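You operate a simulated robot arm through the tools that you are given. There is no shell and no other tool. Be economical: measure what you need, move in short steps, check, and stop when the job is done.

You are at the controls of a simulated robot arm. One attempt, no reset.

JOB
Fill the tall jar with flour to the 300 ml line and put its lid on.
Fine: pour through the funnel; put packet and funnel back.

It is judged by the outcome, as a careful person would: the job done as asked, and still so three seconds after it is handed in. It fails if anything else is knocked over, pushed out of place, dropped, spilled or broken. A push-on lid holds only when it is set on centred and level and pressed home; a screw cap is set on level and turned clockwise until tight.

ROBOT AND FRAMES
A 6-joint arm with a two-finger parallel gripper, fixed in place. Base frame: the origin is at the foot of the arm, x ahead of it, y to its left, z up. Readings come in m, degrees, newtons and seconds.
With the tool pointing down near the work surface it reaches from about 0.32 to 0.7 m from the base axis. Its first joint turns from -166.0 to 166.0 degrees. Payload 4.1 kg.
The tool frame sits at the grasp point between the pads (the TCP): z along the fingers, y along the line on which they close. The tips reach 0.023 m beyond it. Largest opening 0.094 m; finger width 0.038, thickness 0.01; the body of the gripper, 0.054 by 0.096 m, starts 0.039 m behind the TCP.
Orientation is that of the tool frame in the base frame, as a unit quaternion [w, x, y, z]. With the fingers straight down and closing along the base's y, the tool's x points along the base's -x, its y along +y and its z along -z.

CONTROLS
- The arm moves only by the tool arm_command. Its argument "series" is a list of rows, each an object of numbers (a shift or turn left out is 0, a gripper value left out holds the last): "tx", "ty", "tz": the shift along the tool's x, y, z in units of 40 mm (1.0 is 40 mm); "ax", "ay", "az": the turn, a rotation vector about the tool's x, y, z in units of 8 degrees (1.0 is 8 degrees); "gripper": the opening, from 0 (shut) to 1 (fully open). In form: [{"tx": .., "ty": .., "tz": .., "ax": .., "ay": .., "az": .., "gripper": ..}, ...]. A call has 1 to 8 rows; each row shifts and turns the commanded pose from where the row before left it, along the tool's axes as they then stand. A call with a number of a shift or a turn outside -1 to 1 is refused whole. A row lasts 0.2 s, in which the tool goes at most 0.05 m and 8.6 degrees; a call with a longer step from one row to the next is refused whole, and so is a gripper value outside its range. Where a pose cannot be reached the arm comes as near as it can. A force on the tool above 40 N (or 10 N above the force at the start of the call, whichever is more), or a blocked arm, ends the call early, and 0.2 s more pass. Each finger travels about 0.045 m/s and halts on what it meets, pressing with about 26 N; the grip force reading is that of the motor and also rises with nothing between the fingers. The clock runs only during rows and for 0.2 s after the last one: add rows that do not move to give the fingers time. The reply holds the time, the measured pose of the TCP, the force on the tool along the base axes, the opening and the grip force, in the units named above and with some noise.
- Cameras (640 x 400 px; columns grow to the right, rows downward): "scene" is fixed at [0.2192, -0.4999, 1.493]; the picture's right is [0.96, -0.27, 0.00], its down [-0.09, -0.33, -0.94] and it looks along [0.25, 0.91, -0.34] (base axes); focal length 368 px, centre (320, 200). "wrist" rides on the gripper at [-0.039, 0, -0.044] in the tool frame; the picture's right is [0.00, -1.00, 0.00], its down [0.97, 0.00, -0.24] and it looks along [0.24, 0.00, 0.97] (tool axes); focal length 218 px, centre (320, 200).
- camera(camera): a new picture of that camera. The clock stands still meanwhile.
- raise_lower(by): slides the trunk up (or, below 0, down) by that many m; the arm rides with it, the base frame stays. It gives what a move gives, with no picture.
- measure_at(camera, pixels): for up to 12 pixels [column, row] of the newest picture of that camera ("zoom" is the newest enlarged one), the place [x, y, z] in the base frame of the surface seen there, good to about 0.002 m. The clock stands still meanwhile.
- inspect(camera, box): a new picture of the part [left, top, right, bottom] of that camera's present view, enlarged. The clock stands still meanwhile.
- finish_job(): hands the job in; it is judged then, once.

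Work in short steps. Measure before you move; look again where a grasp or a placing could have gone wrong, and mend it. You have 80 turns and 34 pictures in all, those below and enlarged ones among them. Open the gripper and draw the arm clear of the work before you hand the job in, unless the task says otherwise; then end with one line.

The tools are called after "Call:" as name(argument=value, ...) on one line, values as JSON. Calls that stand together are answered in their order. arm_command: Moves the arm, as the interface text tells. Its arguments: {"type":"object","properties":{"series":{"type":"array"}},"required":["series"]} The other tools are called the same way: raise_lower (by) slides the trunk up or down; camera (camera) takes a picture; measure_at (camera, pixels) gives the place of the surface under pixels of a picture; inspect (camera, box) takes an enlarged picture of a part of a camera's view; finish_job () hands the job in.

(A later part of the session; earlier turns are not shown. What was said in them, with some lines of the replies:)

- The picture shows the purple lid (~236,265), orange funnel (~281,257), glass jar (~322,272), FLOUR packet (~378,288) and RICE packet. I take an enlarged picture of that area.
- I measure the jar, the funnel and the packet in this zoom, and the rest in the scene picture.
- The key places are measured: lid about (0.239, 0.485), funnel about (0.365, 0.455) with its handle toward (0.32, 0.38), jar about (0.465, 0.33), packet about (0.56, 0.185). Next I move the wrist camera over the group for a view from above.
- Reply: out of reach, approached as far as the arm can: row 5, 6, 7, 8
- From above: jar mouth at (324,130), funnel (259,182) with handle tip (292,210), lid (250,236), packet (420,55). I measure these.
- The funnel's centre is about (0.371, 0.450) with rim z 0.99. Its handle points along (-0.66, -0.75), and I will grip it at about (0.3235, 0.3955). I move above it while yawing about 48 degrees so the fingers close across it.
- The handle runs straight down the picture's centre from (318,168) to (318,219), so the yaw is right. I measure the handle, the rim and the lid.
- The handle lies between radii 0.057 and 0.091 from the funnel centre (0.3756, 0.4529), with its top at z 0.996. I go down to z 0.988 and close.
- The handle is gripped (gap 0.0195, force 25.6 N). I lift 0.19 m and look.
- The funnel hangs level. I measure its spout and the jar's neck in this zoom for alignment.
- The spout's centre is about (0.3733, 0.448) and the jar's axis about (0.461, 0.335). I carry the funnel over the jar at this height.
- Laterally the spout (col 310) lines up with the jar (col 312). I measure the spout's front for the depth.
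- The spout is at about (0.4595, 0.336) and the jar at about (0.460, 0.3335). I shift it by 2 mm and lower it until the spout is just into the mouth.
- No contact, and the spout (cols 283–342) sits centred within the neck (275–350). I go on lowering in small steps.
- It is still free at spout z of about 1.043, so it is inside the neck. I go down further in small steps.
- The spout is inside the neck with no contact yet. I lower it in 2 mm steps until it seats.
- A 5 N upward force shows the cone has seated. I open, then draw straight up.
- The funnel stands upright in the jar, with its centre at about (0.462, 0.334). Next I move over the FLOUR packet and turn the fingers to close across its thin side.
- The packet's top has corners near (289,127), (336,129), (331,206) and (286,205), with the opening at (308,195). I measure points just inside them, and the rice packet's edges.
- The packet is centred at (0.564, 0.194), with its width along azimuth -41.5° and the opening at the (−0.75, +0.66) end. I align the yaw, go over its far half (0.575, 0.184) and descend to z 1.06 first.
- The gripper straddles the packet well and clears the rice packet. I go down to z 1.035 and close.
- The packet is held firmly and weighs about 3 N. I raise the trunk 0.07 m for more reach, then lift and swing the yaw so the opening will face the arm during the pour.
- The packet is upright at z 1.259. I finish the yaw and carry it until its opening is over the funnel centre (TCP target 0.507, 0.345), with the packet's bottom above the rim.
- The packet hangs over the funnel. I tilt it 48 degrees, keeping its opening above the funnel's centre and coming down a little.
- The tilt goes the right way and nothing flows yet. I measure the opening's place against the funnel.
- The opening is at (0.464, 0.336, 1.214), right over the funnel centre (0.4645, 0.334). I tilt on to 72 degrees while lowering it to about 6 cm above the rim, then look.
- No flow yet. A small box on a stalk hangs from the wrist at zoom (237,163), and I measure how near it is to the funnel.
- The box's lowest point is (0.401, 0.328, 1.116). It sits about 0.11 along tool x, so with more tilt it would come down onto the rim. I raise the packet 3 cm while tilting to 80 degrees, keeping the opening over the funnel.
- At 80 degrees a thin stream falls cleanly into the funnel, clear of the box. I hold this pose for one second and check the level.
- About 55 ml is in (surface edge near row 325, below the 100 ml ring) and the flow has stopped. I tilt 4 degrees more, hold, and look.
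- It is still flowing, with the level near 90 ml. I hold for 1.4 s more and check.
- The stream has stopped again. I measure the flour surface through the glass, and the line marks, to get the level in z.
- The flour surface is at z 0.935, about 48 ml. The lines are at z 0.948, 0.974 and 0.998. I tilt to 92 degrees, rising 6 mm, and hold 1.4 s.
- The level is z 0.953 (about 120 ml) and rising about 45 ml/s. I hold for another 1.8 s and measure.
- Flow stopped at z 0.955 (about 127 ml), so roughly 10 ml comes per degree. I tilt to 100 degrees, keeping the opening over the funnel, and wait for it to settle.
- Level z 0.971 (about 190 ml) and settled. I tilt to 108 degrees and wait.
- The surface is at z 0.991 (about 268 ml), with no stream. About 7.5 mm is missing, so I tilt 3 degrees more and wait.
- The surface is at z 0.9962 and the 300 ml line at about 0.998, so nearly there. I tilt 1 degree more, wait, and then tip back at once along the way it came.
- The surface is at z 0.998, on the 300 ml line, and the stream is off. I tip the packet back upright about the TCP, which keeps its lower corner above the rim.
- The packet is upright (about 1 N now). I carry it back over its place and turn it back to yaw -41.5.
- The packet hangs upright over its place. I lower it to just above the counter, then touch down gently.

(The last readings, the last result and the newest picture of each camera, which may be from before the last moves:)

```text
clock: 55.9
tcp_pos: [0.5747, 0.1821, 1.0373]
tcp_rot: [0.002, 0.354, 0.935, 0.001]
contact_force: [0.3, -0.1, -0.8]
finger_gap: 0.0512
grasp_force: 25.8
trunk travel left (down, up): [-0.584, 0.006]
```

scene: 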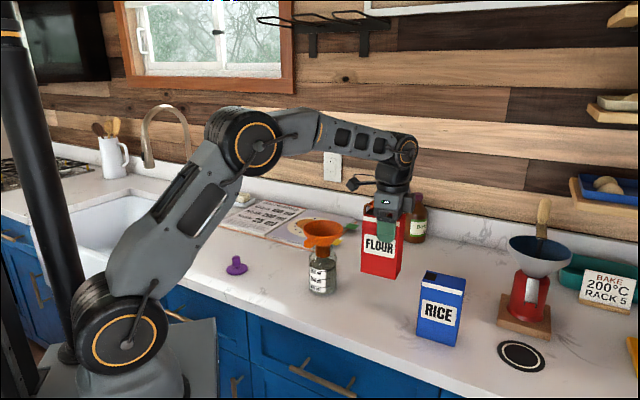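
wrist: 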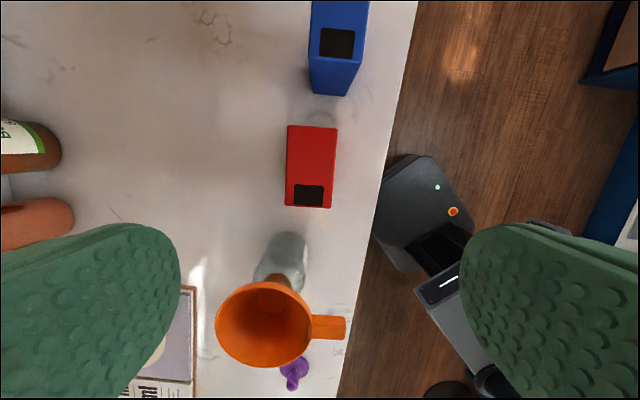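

It is about 2 mm above its first height with no contact yet. I lower in 1 mm steps and then release.

Call:
arm_command(series=[{"tz": 0.025}, {"tz": 0.025}, {}])

```text
clock: 56.7
tcp_pos: [0.5733, 0.183, 1.0371]
tcp_rot: [0.001, 0.354, 0.935, 0.001]
contact_force: [0.8, 0.3, 10.0]
finger_gap: 0.0515
grasp_force: 26.1
trunk travel left (down, up): [-0.584, 0.006]
```

Contact (10 N): it stands on the counter. I ease up 1 mm, open, and draw straight up.

Call:
arm_command(series=[{"tz": -0.02}, {"gripper": 1}, {}, {}, {}, {}])

Call:
arm_command(series=[{"tz": -0.3}, {"tz": -0.8}, {"tz": -0.9}, {"tz": -0.9}, {"tz": -0.9}, {"tz": -0.9}, {"tz": -0.6}])

```text
clock: 58.1
tcp_pos: [0.574, 0.1828, 1.0363]
tcp_rot: [0.002, 0.353, 0.935, 0.0]
contact_force: [0.5, 0.2, 0.2]
finger_gap: 0.0943
grasp_force: 0.0
trunk travel left (down, up): [-0.584, 0.006]
```

```text
clock: 59.7
tcp_pos: [0.5724, 0.1821, 1.2481]
tcp_rot: [0.002, 0.353, 0.936, 0.001]
contact_force: [0.2, 0.4, 0.3]
finger_gap: 0.0942
grasp_force: 0.1
trunk travel left (down, up): [-0.584, 0.006]
```

The packet is back. I go back above the funnel handle (0.4142, 0.2816) and turn to yaw 48.

Call:
arm_command(series=[{"tx": 0.922, "ty": -0.149}, {"tx": 0.922, "ty": -0.149}, {"tx": 0.922, "ty": -0.149}, {"tx": 0.922, "ty": -0.149}, {"tx": 0.922, "ty": -0.149}, {"az": -1}, {"az": -1}, {"az": -1}])

Call:
arm_command(series=[{"az": -1}, {"az": -1}, {"az": -1}, {"az": -1}, {"az": -1}, {"az": -1}, {"az": -1}, {"az": -1}])

Call:
arm_command(series=[{"az": -0.175}, {}])

Call:
camera(camera="wrist")

```text
clock: 61.5
tcp_pos: [0.4161, 0.2812, 1.2476]
tcp_rot: [0.001, 0.15, 0.989, 0.0]
contact_force: [0.7, 0.0, 0.1]
finger_gap: 0.0941
grasp_force: 0.1
trunk travel left (down, up): [-0.584, 0.006]
```

```text
clock: 63.3
tcp_pos: [0.4151, 0.2823, 1.2476]
tcp_rot: [0.001, -0.396, 0.918, -0.001]
contact_force: [-0.1, -0.2, 0.2]
finger_gap: 0.0942
grasp_force: 0.1
trunk travel left (down, up): [-0.584, 0.006]
```

```text
clock: 63.9
tcp_pos: [0.4142, 0.2828, 1.2487]
tcp_rot: [0.001, -0.407, 0.913, -0.001]
contact_force: [-0.4, -0.3, -0.7]
finger_gap: 0.094
grasp_force: 0.1
trunk travel left (down, up): [-0.584, 0.006]
```

```text
5 pictures are left
```

wrist: 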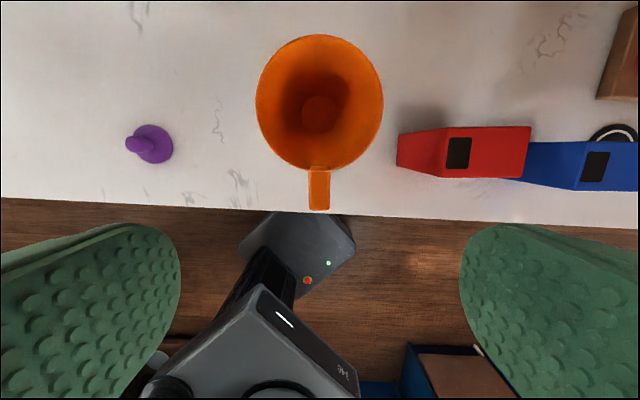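

The handle lies centred under the gripper (col 319). I descend to z 1.093 and close on it.

Call:
arm_command(series=[{"tz": 0.9}, {"tz": 0.9}, {"tz": 0.9}, {"tz": 0.8}, {"tz": 0.38}, {}])

Call:
arm_command(series=[{"gripper": 0}, {}, {}, {}, {}, {}, {}])

```text
clock: 65.3
tcp_pos: [0.4151, 0.2803, 1.0925]
tcp_rot: [0.001, -0.407, 0.913, 0.0]
contact_force: [-0.2, -0.8, 0.0]
finger_gap: 0.0939
grasp_force: 0.1
trunk travel left (down, up): [-0.584, 0.006]
```

```text
clock: 66.9
tcp_pos: [0.4142, 0.2813, 1.0938]
tcp_rot: [0.002, -0.407, 0.914, -0.001]
contact_force: [-0.8, 0.8, 0.3]
finger_gap: 0.019
grasp_force: 26.5
trunk travel left (down, up): [-0.584, 0.006]
```

The handle is gripped. I lift straight up until the spout is clear of the neck.

Call:
arm_command(series=[{"tz": -0.2}, {"tz": -0.3}, {"tz": -0.4}, {"tz": -0.5}, {"tz": -0.6}, {"tz": -0.3}, {}])

```text
clock: 68.5
tcp_pos: [0.4144, 0.2814, 1.1858]
tcp_rot: [0.001, -0.407, 0.914, 0.0]
contact_force: [-0.5, -0.5, 0.1]
finger_gap: 0.0194
grasp_force: 25.5
trunk travel left (down, up): [-0.584, 0.006]
```

The funnel is clear. I carry it back over its first place and lower it to just above the counter.

Call:
arm_command(series=[{"tx": -0.126, "ty": 0.713}, {"tx": -0.126, "ty": 0.713}, {"tx": -0.126, "ty": 0.713}, {"tx": -0.126, "ty": 0.713}, {"tx": -0.126, "ty": 0.713}, {"tz": 0.8}, {"tz": 0.9}, {"tz": 0.9}])

Call:
arm_command(series=[{"tz": 0.9}, {"tz": 0.8}, {"tz": 0.4}, {"tz": 0.1}, {}])

```text
clock: 70.3
tcp_pos: [0.3273, 0.3982, 1.0809]
tcp_rot: [0.002, -0.407, 0.913, 0.0]
contact_force: [0.1, 1.0, -0.5]
finger_gap: 0.0194
grasp_force: 25.6
trunk travel left (down, up): [-0.584, 0.006]
```

```text
clock: 71.5
tcp_pos: [0.3266, 0.3955, 0.9922]
tcp_rot: [0.001, -0.407, 0.913, 0.0]
contact_force: [0.1, 0.5, -0.1]
finger_gap: 0.0193
grasp_force: 25.8
trunk travel left (down, up): [-0.584, 0.006]
```

I lower in 1 mm steps until it touches.

Call:
arm_command(series=[{"tz": 0.04}, {"tz": 0.03}, {"tz": 0.025}, {}])

```text
clock: 72.5
tcp_pos: [0.3255, 0.3961, 0.9886]
tcp_rot: [0.001, -0.407, 0.914, 0.0]
contact_force: [0.5, -0.6, -0.3]
finger_gap: 0.0193
grasp_force: 25.7
trunk travel left (down, up): [-0.584, 0.006]
```

Call:
arm_command(series=[{"tz": 0.025}, {"tz": 0.02}, {}])

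```text
clock: 73.3
tcp_pos: [0.3264, 0.3951, 0.9865]
tcp_rot: [0.001, -0.407, 0.914, 0.0]
contact_force: [-0.7, 0.2, 3.4]
finger_gap: 0.0193
grasp_force: 26.2
trunk travel left (down, up): [-0.584, 0.006]
```

Contact (3.4 N): the funnel stands in its place. I open, rise well clear, and move above the lid at (0.243, 0.494).

Call:
arm_command(series=[{"gripper": 0.6}, {}, {}, {"tz": -0.3}, {"tz": -0.8}, {"tz": -0.9}, {"tz": -0.9}])

Call:
arm_command(series=[{"tx": -0.107, "ty": 0.8}, {"tx": -0.107, "ty": 0.8}, {"tx": -0.107, "ty": 0.8}, {"tx": -0.107, "ty": 0.8}, {}])

Call:
camera(camera="wrist")

```text
clock: 74.9
tcp_pos: [0.3263, 0.3947, 1.1046]
tcp_rot: [0.001, -0.407, 0.914, 0.0]
contact_force: [-0.1, -0.6, 0.3]
finger_gap: 0.0562
grasp_force: 0.1
trunk travel left (down, up): [-0.584, 0.006]
```

```text
clock: 76.1
tcp_pos: [0.2416, 0.4946, 1.1031]
tcp_rot: [0.002, -0.406, 0.914, 0.0]
contact_force: [0.2, -0.1, -0.4]
finger_gap: 0.0566
grasp_force: 0.1
trunk travel left (down, up): [-0.584, 0.006]
```

```text
4 pictures are left
```

wrist: 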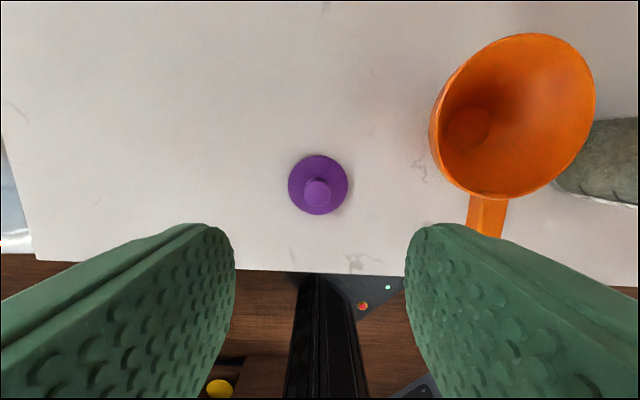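

The lid's disc is at (318,184) and its knob at (317,191), nearly under the TCP. I measure the knob and the disc edges.

Call:
measure_at(camera="wrist", pixels=[[317, 190], [317, 183], [308, 190], [326, 190], [317, 201], [291, 184], [345, 184], [318, 158], [318, 212]])

```text
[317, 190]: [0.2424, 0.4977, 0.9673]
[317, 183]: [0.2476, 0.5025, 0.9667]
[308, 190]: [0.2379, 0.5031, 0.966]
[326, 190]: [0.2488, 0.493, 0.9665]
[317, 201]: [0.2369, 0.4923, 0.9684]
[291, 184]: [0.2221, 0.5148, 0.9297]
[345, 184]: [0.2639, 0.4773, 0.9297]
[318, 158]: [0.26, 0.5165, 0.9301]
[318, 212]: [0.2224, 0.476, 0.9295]
```

The lid is centred at (0.242, 0.496), disc top z 0.930, knob top 0.967. I descend to z 0.958 and grip the knob.

Call:
arm_command(series=[{"tx": -0.04, "ty": 0.02}, {"tz": 0.9}, {"tz": 0.9}, {"tz": 0.9}, {"tz": 0.6}, {"tz": 0.3}, {}])

Call:
arm_command(series=[{"gripper": 0}, {}, {}, {}, {}])

```text
clock: 77.7
tcp_pos: [0.2428, 0.4968, 0.9595]
tcp_rot: [0.002, -0.406, 0.914, 0.0]
contact_force: [-0.1, 1.2, 0.7]
finger_gap: 0.0562
grasp_force: 0.1
trunk travel left (down, up): [-0.584, 0.006]
```

```text
clock: 78.9
tcp_pos: [0.2431, 0.4966, 0.9589]
tcp_rot: [0.001, -0.406, 0.914, 0.0]
contact_force: [-0.2, -0.3, 0.1]
finger_gap: 0.0226
grasp_force: 26.1
trunk travel left (down, up): [-0.584, 0.006]
```

The knob is gripped (gap 0.0226). I lift 0.205 m and carry the lid over the jar.

Call:
arm_command(series=[{"tz": -0.5}, {"tz": -0.9}, {"tz": -0.9}, {"tz": -0.9}, {"tz": -0.9}, {"tz": -0.9}, {"tz": -0.1}])

Call:
arm_command(series=[{"tx": -0.077, "ty": -0.845}, {"tx": -0.077, "ty": -0.845}, {"tx": -0.077, "ty": -0.845}, {"tx": -0.077, "ty": -0.845}, {"tx": -0.077, "ty": -0.845}, {"tx": -0.077, "ty": -0.845}, {"tx": -0.077, "ty": -0.845}, {"tx": -0.077, "ty": -0.845}])

Call:
inspect(camera="scene", box=[280, 190, 370, 300])

```text
clock: 80.5
tcp_pos: [0.2422, 0.4959, 1.1628]
tcp_rot: [0.002, -0.406, 0.914, -0.001]
contact_force: [-0.4, -0.3, -0.5]
finger_gap: 0.0223
grasp_force: 25.9
trunk travel left (down, up): [-0.584, 0.006]
```

```text
clock: 82.3
tcp_pos: [0.463, 0.332, 1.1621]
tcp_rot: [0.0, -0.406, 0.914, -0.001]
contact_force: [-0.3, 0.0, -0.6]
finger_gap: 0.0224
grasp_force: 26.2
trunk travel left (down, up): [-0.584, 0.006]
```

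```text
3.64 times, centred on (325, 245) of scene
```

zoom: 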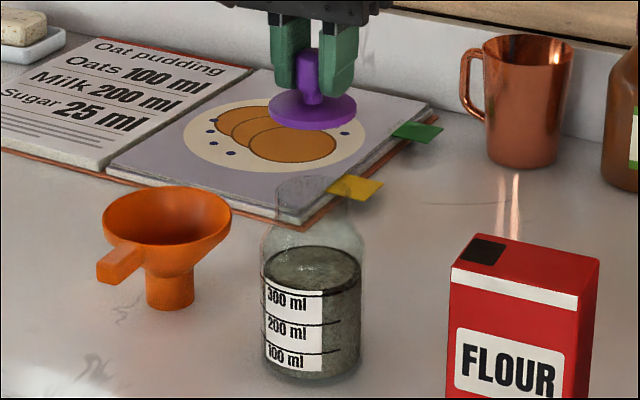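

The flour sits at the 300 line. The lid (col 312) lines up laterally with the neck (col 312). I measure the flour disc's edges and the lid for the depth alignment.

Call:
measure_at(camera="zoom", pixels=[[312, 250], [312, 252], [268, 268], [356, 268], [330, 284], [345, 282], [312, 270], [285, 252], [340, 252], [290, 300], [312, 128], [290, 280]])

Call:
measure_at(camera="zoom", pixels=[[312, 122], [274, 112], [351, 112], [312, 126], [290, 122], [335, 122], [285, 115], [340, 115], [310, 60], [280, 340], [300, 355], [312, 340]])

```text
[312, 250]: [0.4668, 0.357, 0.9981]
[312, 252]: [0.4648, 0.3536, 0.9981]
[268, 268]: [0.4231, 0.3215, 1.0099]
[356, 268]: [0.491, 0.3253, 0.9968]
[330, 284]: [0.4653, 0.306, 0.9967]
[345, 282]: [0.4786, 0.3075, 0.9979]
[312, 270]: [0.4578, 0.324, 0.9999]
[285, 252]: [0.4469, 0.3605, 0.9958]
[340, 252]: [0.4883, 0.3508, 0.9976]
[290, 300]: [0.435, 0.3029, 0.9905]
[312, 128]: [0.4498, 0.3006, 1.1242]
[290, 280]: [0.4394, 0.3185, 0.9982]
```

```text
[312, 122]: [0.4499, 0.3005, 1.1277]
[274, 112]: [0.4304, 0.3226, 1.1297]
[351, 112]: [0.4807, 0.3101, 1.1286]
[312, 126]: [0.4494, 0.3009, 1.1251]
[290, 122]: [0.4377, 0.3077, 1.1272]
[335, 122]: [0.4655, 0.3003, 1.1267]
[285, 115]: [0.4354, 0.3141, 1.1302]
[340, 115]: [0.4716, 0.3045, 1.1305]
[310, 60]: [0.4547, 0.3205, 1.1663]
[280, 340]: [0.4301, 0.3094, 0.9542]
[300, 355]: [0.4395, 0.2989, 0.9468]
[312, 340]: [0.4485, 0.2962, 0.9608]
```

The jar axis is at (0.459, 0.332) and the lid at (0.458, 0.328) in the same view, so I shift about 3.3 mm in +y. Then I lower to just above the rim and look.

Call:
arm_command(series=[{"tx": -0.066, "ty": 0.05}, {}, {"tz": 0.5}, {"tz": 0.4}, {"tz": 0.25}, {}])

Call:
inspect(camera="scene", box=[295, 205, 350, 270])

```text
clock: 83.7
tcp_pos: [0.4602, 0.3363, 1.1173]
tcp_rot: [0.0, -0.406, 0.914, -0.001]
contact_force: [-0.4, -0.5, -0.7]
finger_gap: 0.0225
grasp_force: 26.0
trunk travel left (down, up): [-0.584, 0.006]
```

```text
6.15 times, centred on (322, 238) of scene
```

zoom: 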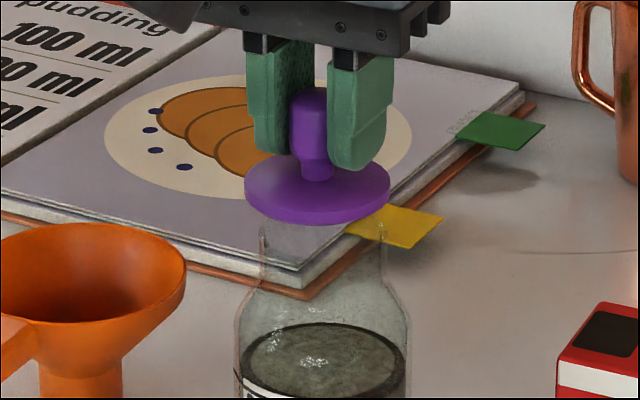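

Now the lid (cols 245–391, centre 318) looks about 4 px (2 mm) left of the jar's axis (neck 261–384, body 238–408, centre 322.5). I measure the lid and the flour edges again here.

Call:
measure_at(camera="zoom", pixels=[[318, 214], [318, 208], [250, 195], [386, 195], [282, 209], [354, 209], [322, 330], [250, 355], [400, 355], [265, 245], [380, 245], [322, 222]])

```text
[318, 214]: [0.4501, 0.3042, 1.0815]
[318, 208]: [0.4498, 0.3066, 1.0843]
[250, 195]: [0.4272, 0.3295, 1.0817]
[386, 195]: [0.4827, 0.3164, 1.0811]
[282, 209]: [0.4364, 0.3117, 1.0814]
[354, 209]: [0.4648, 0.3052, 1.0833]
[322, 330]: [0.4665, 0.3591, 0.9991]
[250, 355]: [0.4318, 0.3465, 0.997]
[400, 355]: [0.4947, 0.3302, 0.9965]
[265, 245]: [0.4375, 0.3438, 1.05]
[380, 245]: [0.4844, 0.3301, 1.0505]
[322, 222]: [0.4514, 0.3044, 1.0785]
```

All estimates put the jar's axis about 2 mm to the right of the lid and at most 1–2 mm deeper. I correct by (+0.002, +0.0005) and lower gently until first contact.

Call:
arm_command(series=[{"tx": -0.045, "ty": -0.03}, {"tz": 0.1}, {"tz": 0.06}, {"tz": 0.04}, {"tz": 0.03}, {}])

```text
clock: 85.1
tcp_pos: [0.4636, 0.3375, 1.1085]
tcp_rot: [0.002, -0.407, 0.913, 0.0]
contact_force: [0.3, 0.0, -0.6]
finger_gap: 0.0221
grasp_force: 25.9
trunk travel left (down, up): [-0.584, 0.006]
```

Call:
arm_command(series=[{"tz": 0.025}, {"tz": 0.025}, {"tz": 0.025}, {}])

```text
clock: 86.1
tcp_pos: [0.4626, 0.3365, 1.1049]
tcp_rot: [0.001, -0.406, 0.914, 0.0]
contact_force: [-0.3, 0.4, -0.9]
finger_gap: 0.0224
grasp_force: 25.8
trunk travel left (down, up): [-0.584, 0.006]
```

No contact yet at lid bottom z 1.065. I continue in 1 mm steps.

Call:
arm_command(series=[{"tz": 0.025}, {"tz": 0.025}, {"tz": 0.025}, {}])

```text
clock: 87.1
tcp_pos: [0.4636, 0.3353, 1.1026]
tcp_rot: [0.001, -0.407, 0.914, -0.001]
contact_force: [0.3, -0.2, -0.1]
finger_gap: 0.0225
grasp_force: 26.4
trunk travel left (down, up): [-0.584, 0.006]
```

Call:
arm_command(series=[{"tz": 0.025}, {"tz": 0.025}, {"tz": 0.025}, {}])

```text
clock: 88.1
tcp_pos: [0.4629, 0.3363, 1.1007]
tcp_rot: [0.002, -0.406, 0.914, 0.0]
contact_force: [1.2, -2.2, 8.5]
finger_gap: 0.0221
grasp_force: 26.2
trunk travel left (down, up): [-0.584, 0.006]
```

First contact (8.5 N) at lid bottom z of about 1.061. I look closely before pressing.

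Call:
inspect(camera="scene", box=[295, 210, 350, 270])

```text
6.67 times, centred on (322, 240) of scene
```

zoom: 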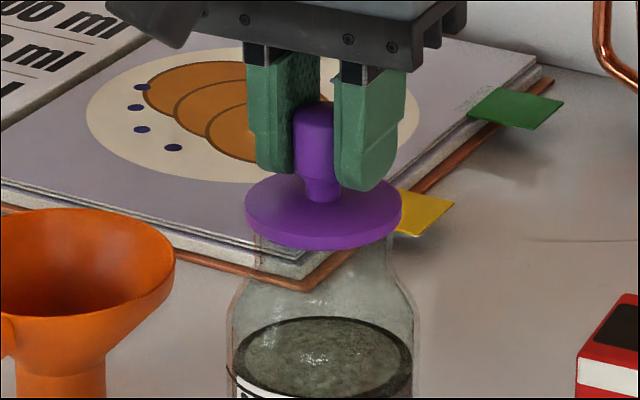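

Laterally everything centres on col 323. I measure for depth once more.

Call:
measure_at(camera="zoom", pixels=[[323, 244], [323, 240], [300, 241], [346, 241], [262, 230], [384, 230], [323, 322], [323, 330], [240, 362], [406, 362], [323, 390], [323, 255]])

```text
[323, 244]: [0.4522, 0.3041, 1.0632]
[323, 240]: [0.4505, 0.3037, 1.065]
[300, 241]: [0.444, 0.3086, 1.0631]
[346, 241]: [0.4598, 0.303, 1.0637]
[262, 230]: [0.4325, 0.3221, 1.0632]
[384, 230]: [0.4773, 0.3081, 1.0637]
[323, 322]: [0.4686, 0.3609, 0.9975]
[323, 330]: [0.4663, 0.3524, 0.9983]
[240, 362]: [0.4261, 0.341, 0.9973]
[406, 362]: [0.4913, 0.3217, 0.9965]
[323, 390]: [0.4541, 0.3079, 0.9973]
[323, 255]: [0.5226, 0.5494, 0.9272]
```

Lid (0.460, 0.333) and jar (0.460, 0.332) agree within 1 mm. I press it home in small steps.

Call:
arm_command(series=[{"tz": 0.03}, {"tz": 0.03}, {"tz": 0.03}, {"tz": 0.03}])

```text
clock: 89.1
tcp_pos: [0.463, 0.3364, 1.097]
tcp_rot: [0.003, -0.407, 0.913, 0.001]
contact_force: [4.2, 0.2, 29.9]
finger_gap: 0.0224
grasp_force: 26.1
trunk travel left (down, up): [-0.584, 0.006]
```

It went down 3.7 mm at 30 N. I keep pressing.

Call:
arm_command(series=[{"tz": 0.03}, {"tz": 0.03}, {"tz": 0.03}, {}])

```text
clock: 89.9
tcp_pos: [0.4632, 0.336, 1.0946]
tcp_rot: [0.005, -0.407, 0.914, 0.0]
contact_force: [-2.6, -4.9, 12.4]
finger_gap: 0.0223
grasp_force: 25.9
trunk travel left (down, up): [-0.584, 0.006]
stopped in row 4: the force on the tool passed its limit (the readings are from after the stop); the commanded pose is now the measured one
```

The force passed 40 N and the lid is now about 6 mm below first contact. I press again to see whether it is bottomed.

Call:
arm_command(series=[{"tz": 0.03}, {"tz": 0.03}, {"tz": 0.03}, {"tz": 0.03}])

```text
clock: 90.8
tcp_pos: [0.4641, 0.3382, 1.0954]
tcp_rot: [0.01, -0.406, 0.914, 0.002]
contact_force: [-5.2, -4.6, 15.3]
finger_gap: 0.0226
grasp_force: 26.0
trunk travel left (down, up): [-0.584, 0.006]
stopped in row 4: the force on the tool passed its limit (the readings are from after the stop); the commanded pose is now the measured one
```

It no longer moves under over 40 N, so the lid has bottomed. I open the gripper and draw straight up clear.

Call:
arm_command(series=[{"gripper": 0.6}, {}, {}, {}])

Call:
arm_command(series=[{"tz": -0.4}, {"tz": -0.8}, {"tz": -0.9}, {"tz": -0.9}, {"tz": -0.6}])

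Call:
inspect(camera="scene", box=[220, 190, 420, 325])

```text
clock: 91.8
tcp_pos: [0.4647, 0.3378, 1.0936]
tcp_rot: [0.007, -0.407, 0.913, 0.002]
contact_force: [0.3, 0.9, 0.3]
finger_gap: 0.0565
grasp_force: 0.0
trunk travel left (down, up): [-0.584, 0.006]
```

```text
clock: 93.0
tcp_pos: [0.4624, 0.3372, 1.2384]
tcp_rot: [0.008, -0.406, 0.914, 0.002]
contact_force: [0.0, 0.2, -0.2]
finger_gap: 0.0563
grasp_force: 0.1
trunk travel left (down, up): [-0.584, 0.006]
```

```text
2.96 times, centred on (320, 258) of scene
```

zoom: 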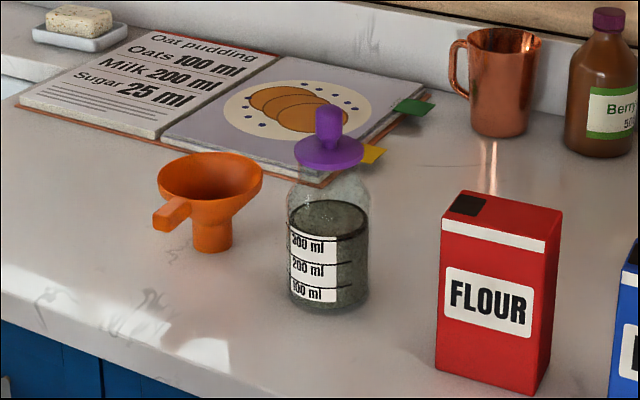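

The lid sits on the jar. I measure whether it is level and how high it is.

Call:
measure_at(camera="zoom", pixels=[[300, 152], [356, 152], [329, 158], [310, 157], [348, 157], [310, 142], [348, 142], [328, 108], [329, 164], [300, 175], [358, 175]])

```text
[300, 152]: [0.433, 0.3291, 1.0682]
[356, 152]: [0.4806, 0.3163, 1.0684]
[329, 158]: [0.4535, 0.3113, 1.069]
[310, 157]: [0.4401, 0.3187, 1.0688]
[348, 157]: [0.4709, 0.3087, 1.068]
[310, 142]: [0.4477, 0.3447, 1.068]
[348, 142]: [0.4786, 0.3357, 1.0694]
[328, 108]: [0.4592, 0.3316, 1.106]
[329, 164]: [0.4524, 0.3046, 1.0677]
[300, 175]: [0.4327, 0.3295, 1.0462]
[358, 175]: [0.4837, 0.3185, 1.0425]
```

The disc top is level (1.068–1.069 all round) and centred. To be sure it is home, I close the empty fingers, straighten the 1° tool tilt and press straight down on the knob's top (z 1.106).

Call:
arm_command(series=[{"ay": 0.12, "gripper": 0}, {}, {}, {}, {"tz": 0.8}, {"tz": 0.9}, {"tz": 0.75}, {}])

Call:
arm_command(series=[{"tz": 0.06}, {"tz": 0.04}, {"tz": 0.03}, {}])

```text
clock: 94.8
tcp_pos: [0.4631, 0.3367, 1.1392]
tcp_rot: [0.0, -0.407, 0.913, -0.002]
contact_force: [0.1, 0.3, 0.2]
finger_gap: 0.0
grasp_force: 26.0
trunk travel left (down, up): [-0.584, 0.006]
```

```text
clock: 95.8
tcp_pos: [0.4624, 0.3375, 1.1337]
tcp_rot: [0.001, -0.407, 0.913, -0.002]
contact_force: [-0.6, 0.2, 0.9]
finger_gap: 0.0
grasp_force: 26.2
trunk travel left (down, up): [-0.584, 0.006]
```

Call:
arm_command(series=[{"tz": 0.03}, {"tz": 0.03}, {"tz": 0.03}, {"tz": 0.03}, {"tz": 0.03}, {}])

```text
clock: 97.2
tcp_pos: [0.4626, 0.3368, 1.1303]
tcp_rot: [0.003, -0.407, 0.914, -0.001]
contact_force: [1.5, 2.4, 18.0]
finger_gap: 0.0
grasp_force: 26.2
trunk travel left (down, up): [-0.584, 0.006]
```

It touches the knob at z of about 1.130 with 18 N. I press a little further to see whether it yields.

Call:
arm_command(series=[{"tz": 0.03}, {"tz": 0.03}, {"tz": 0.03}, {}])

```text
clock: 98.0
tcp_pos: [0.4633, 0.3371, 1.131]
tcp_rot: [0.006, -0.407, 0.914, 0.0]
contact_force: [-3.2, -3.6, 13.8]
finger_gap: 0.0
grasp_force: 26.3
trunk travel left (down, up): [-0.584, 0.006]
stopped in row 3: the force on the tool passed its limit (the readings are from after the stop); the commanded pose is now the measured one
```

It took the 40 N limit without moving, so the lid is home. I draw the arm up and clear, opening the gripper.

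Call:
arm_command(series=[{"tz": -0.4}, {"tz": -0.8}, {"tz": -0.9}, {"tz": -0.6, "gripper": 1}, {"tx": 0.8}, {"tx": 0.8}, {"tx": 0.8}, {}])

```text
clock: 99.8
tcp_pos: [0.4002, 0.2654, 1.2345]
tcp_rot: [0.004, -0.406, 0.914, 0.0]
contact_force: [0.8, -0.1, 0.8]
finger_gap: 0.094
grasp_force: 0.0
trunk travel left (down, up): [-0.584, 0.006]
```

The arm is clear with the gripper open. The jar is filled and lidded, and the packet and funnel are back in place, so I hand the job in.

Call:
finish_job()

```text
The job is handed in.
```

The jar is filled with flour to the 300 ml line, poured through the funnel. Its lid is level and pressed home, holding at the 40 N limit without moving. The packet and funnel are back in their places, and I saw no spills in the pictures. The last picture came before the final press on the lid, so I checked that press by force and position readings only.
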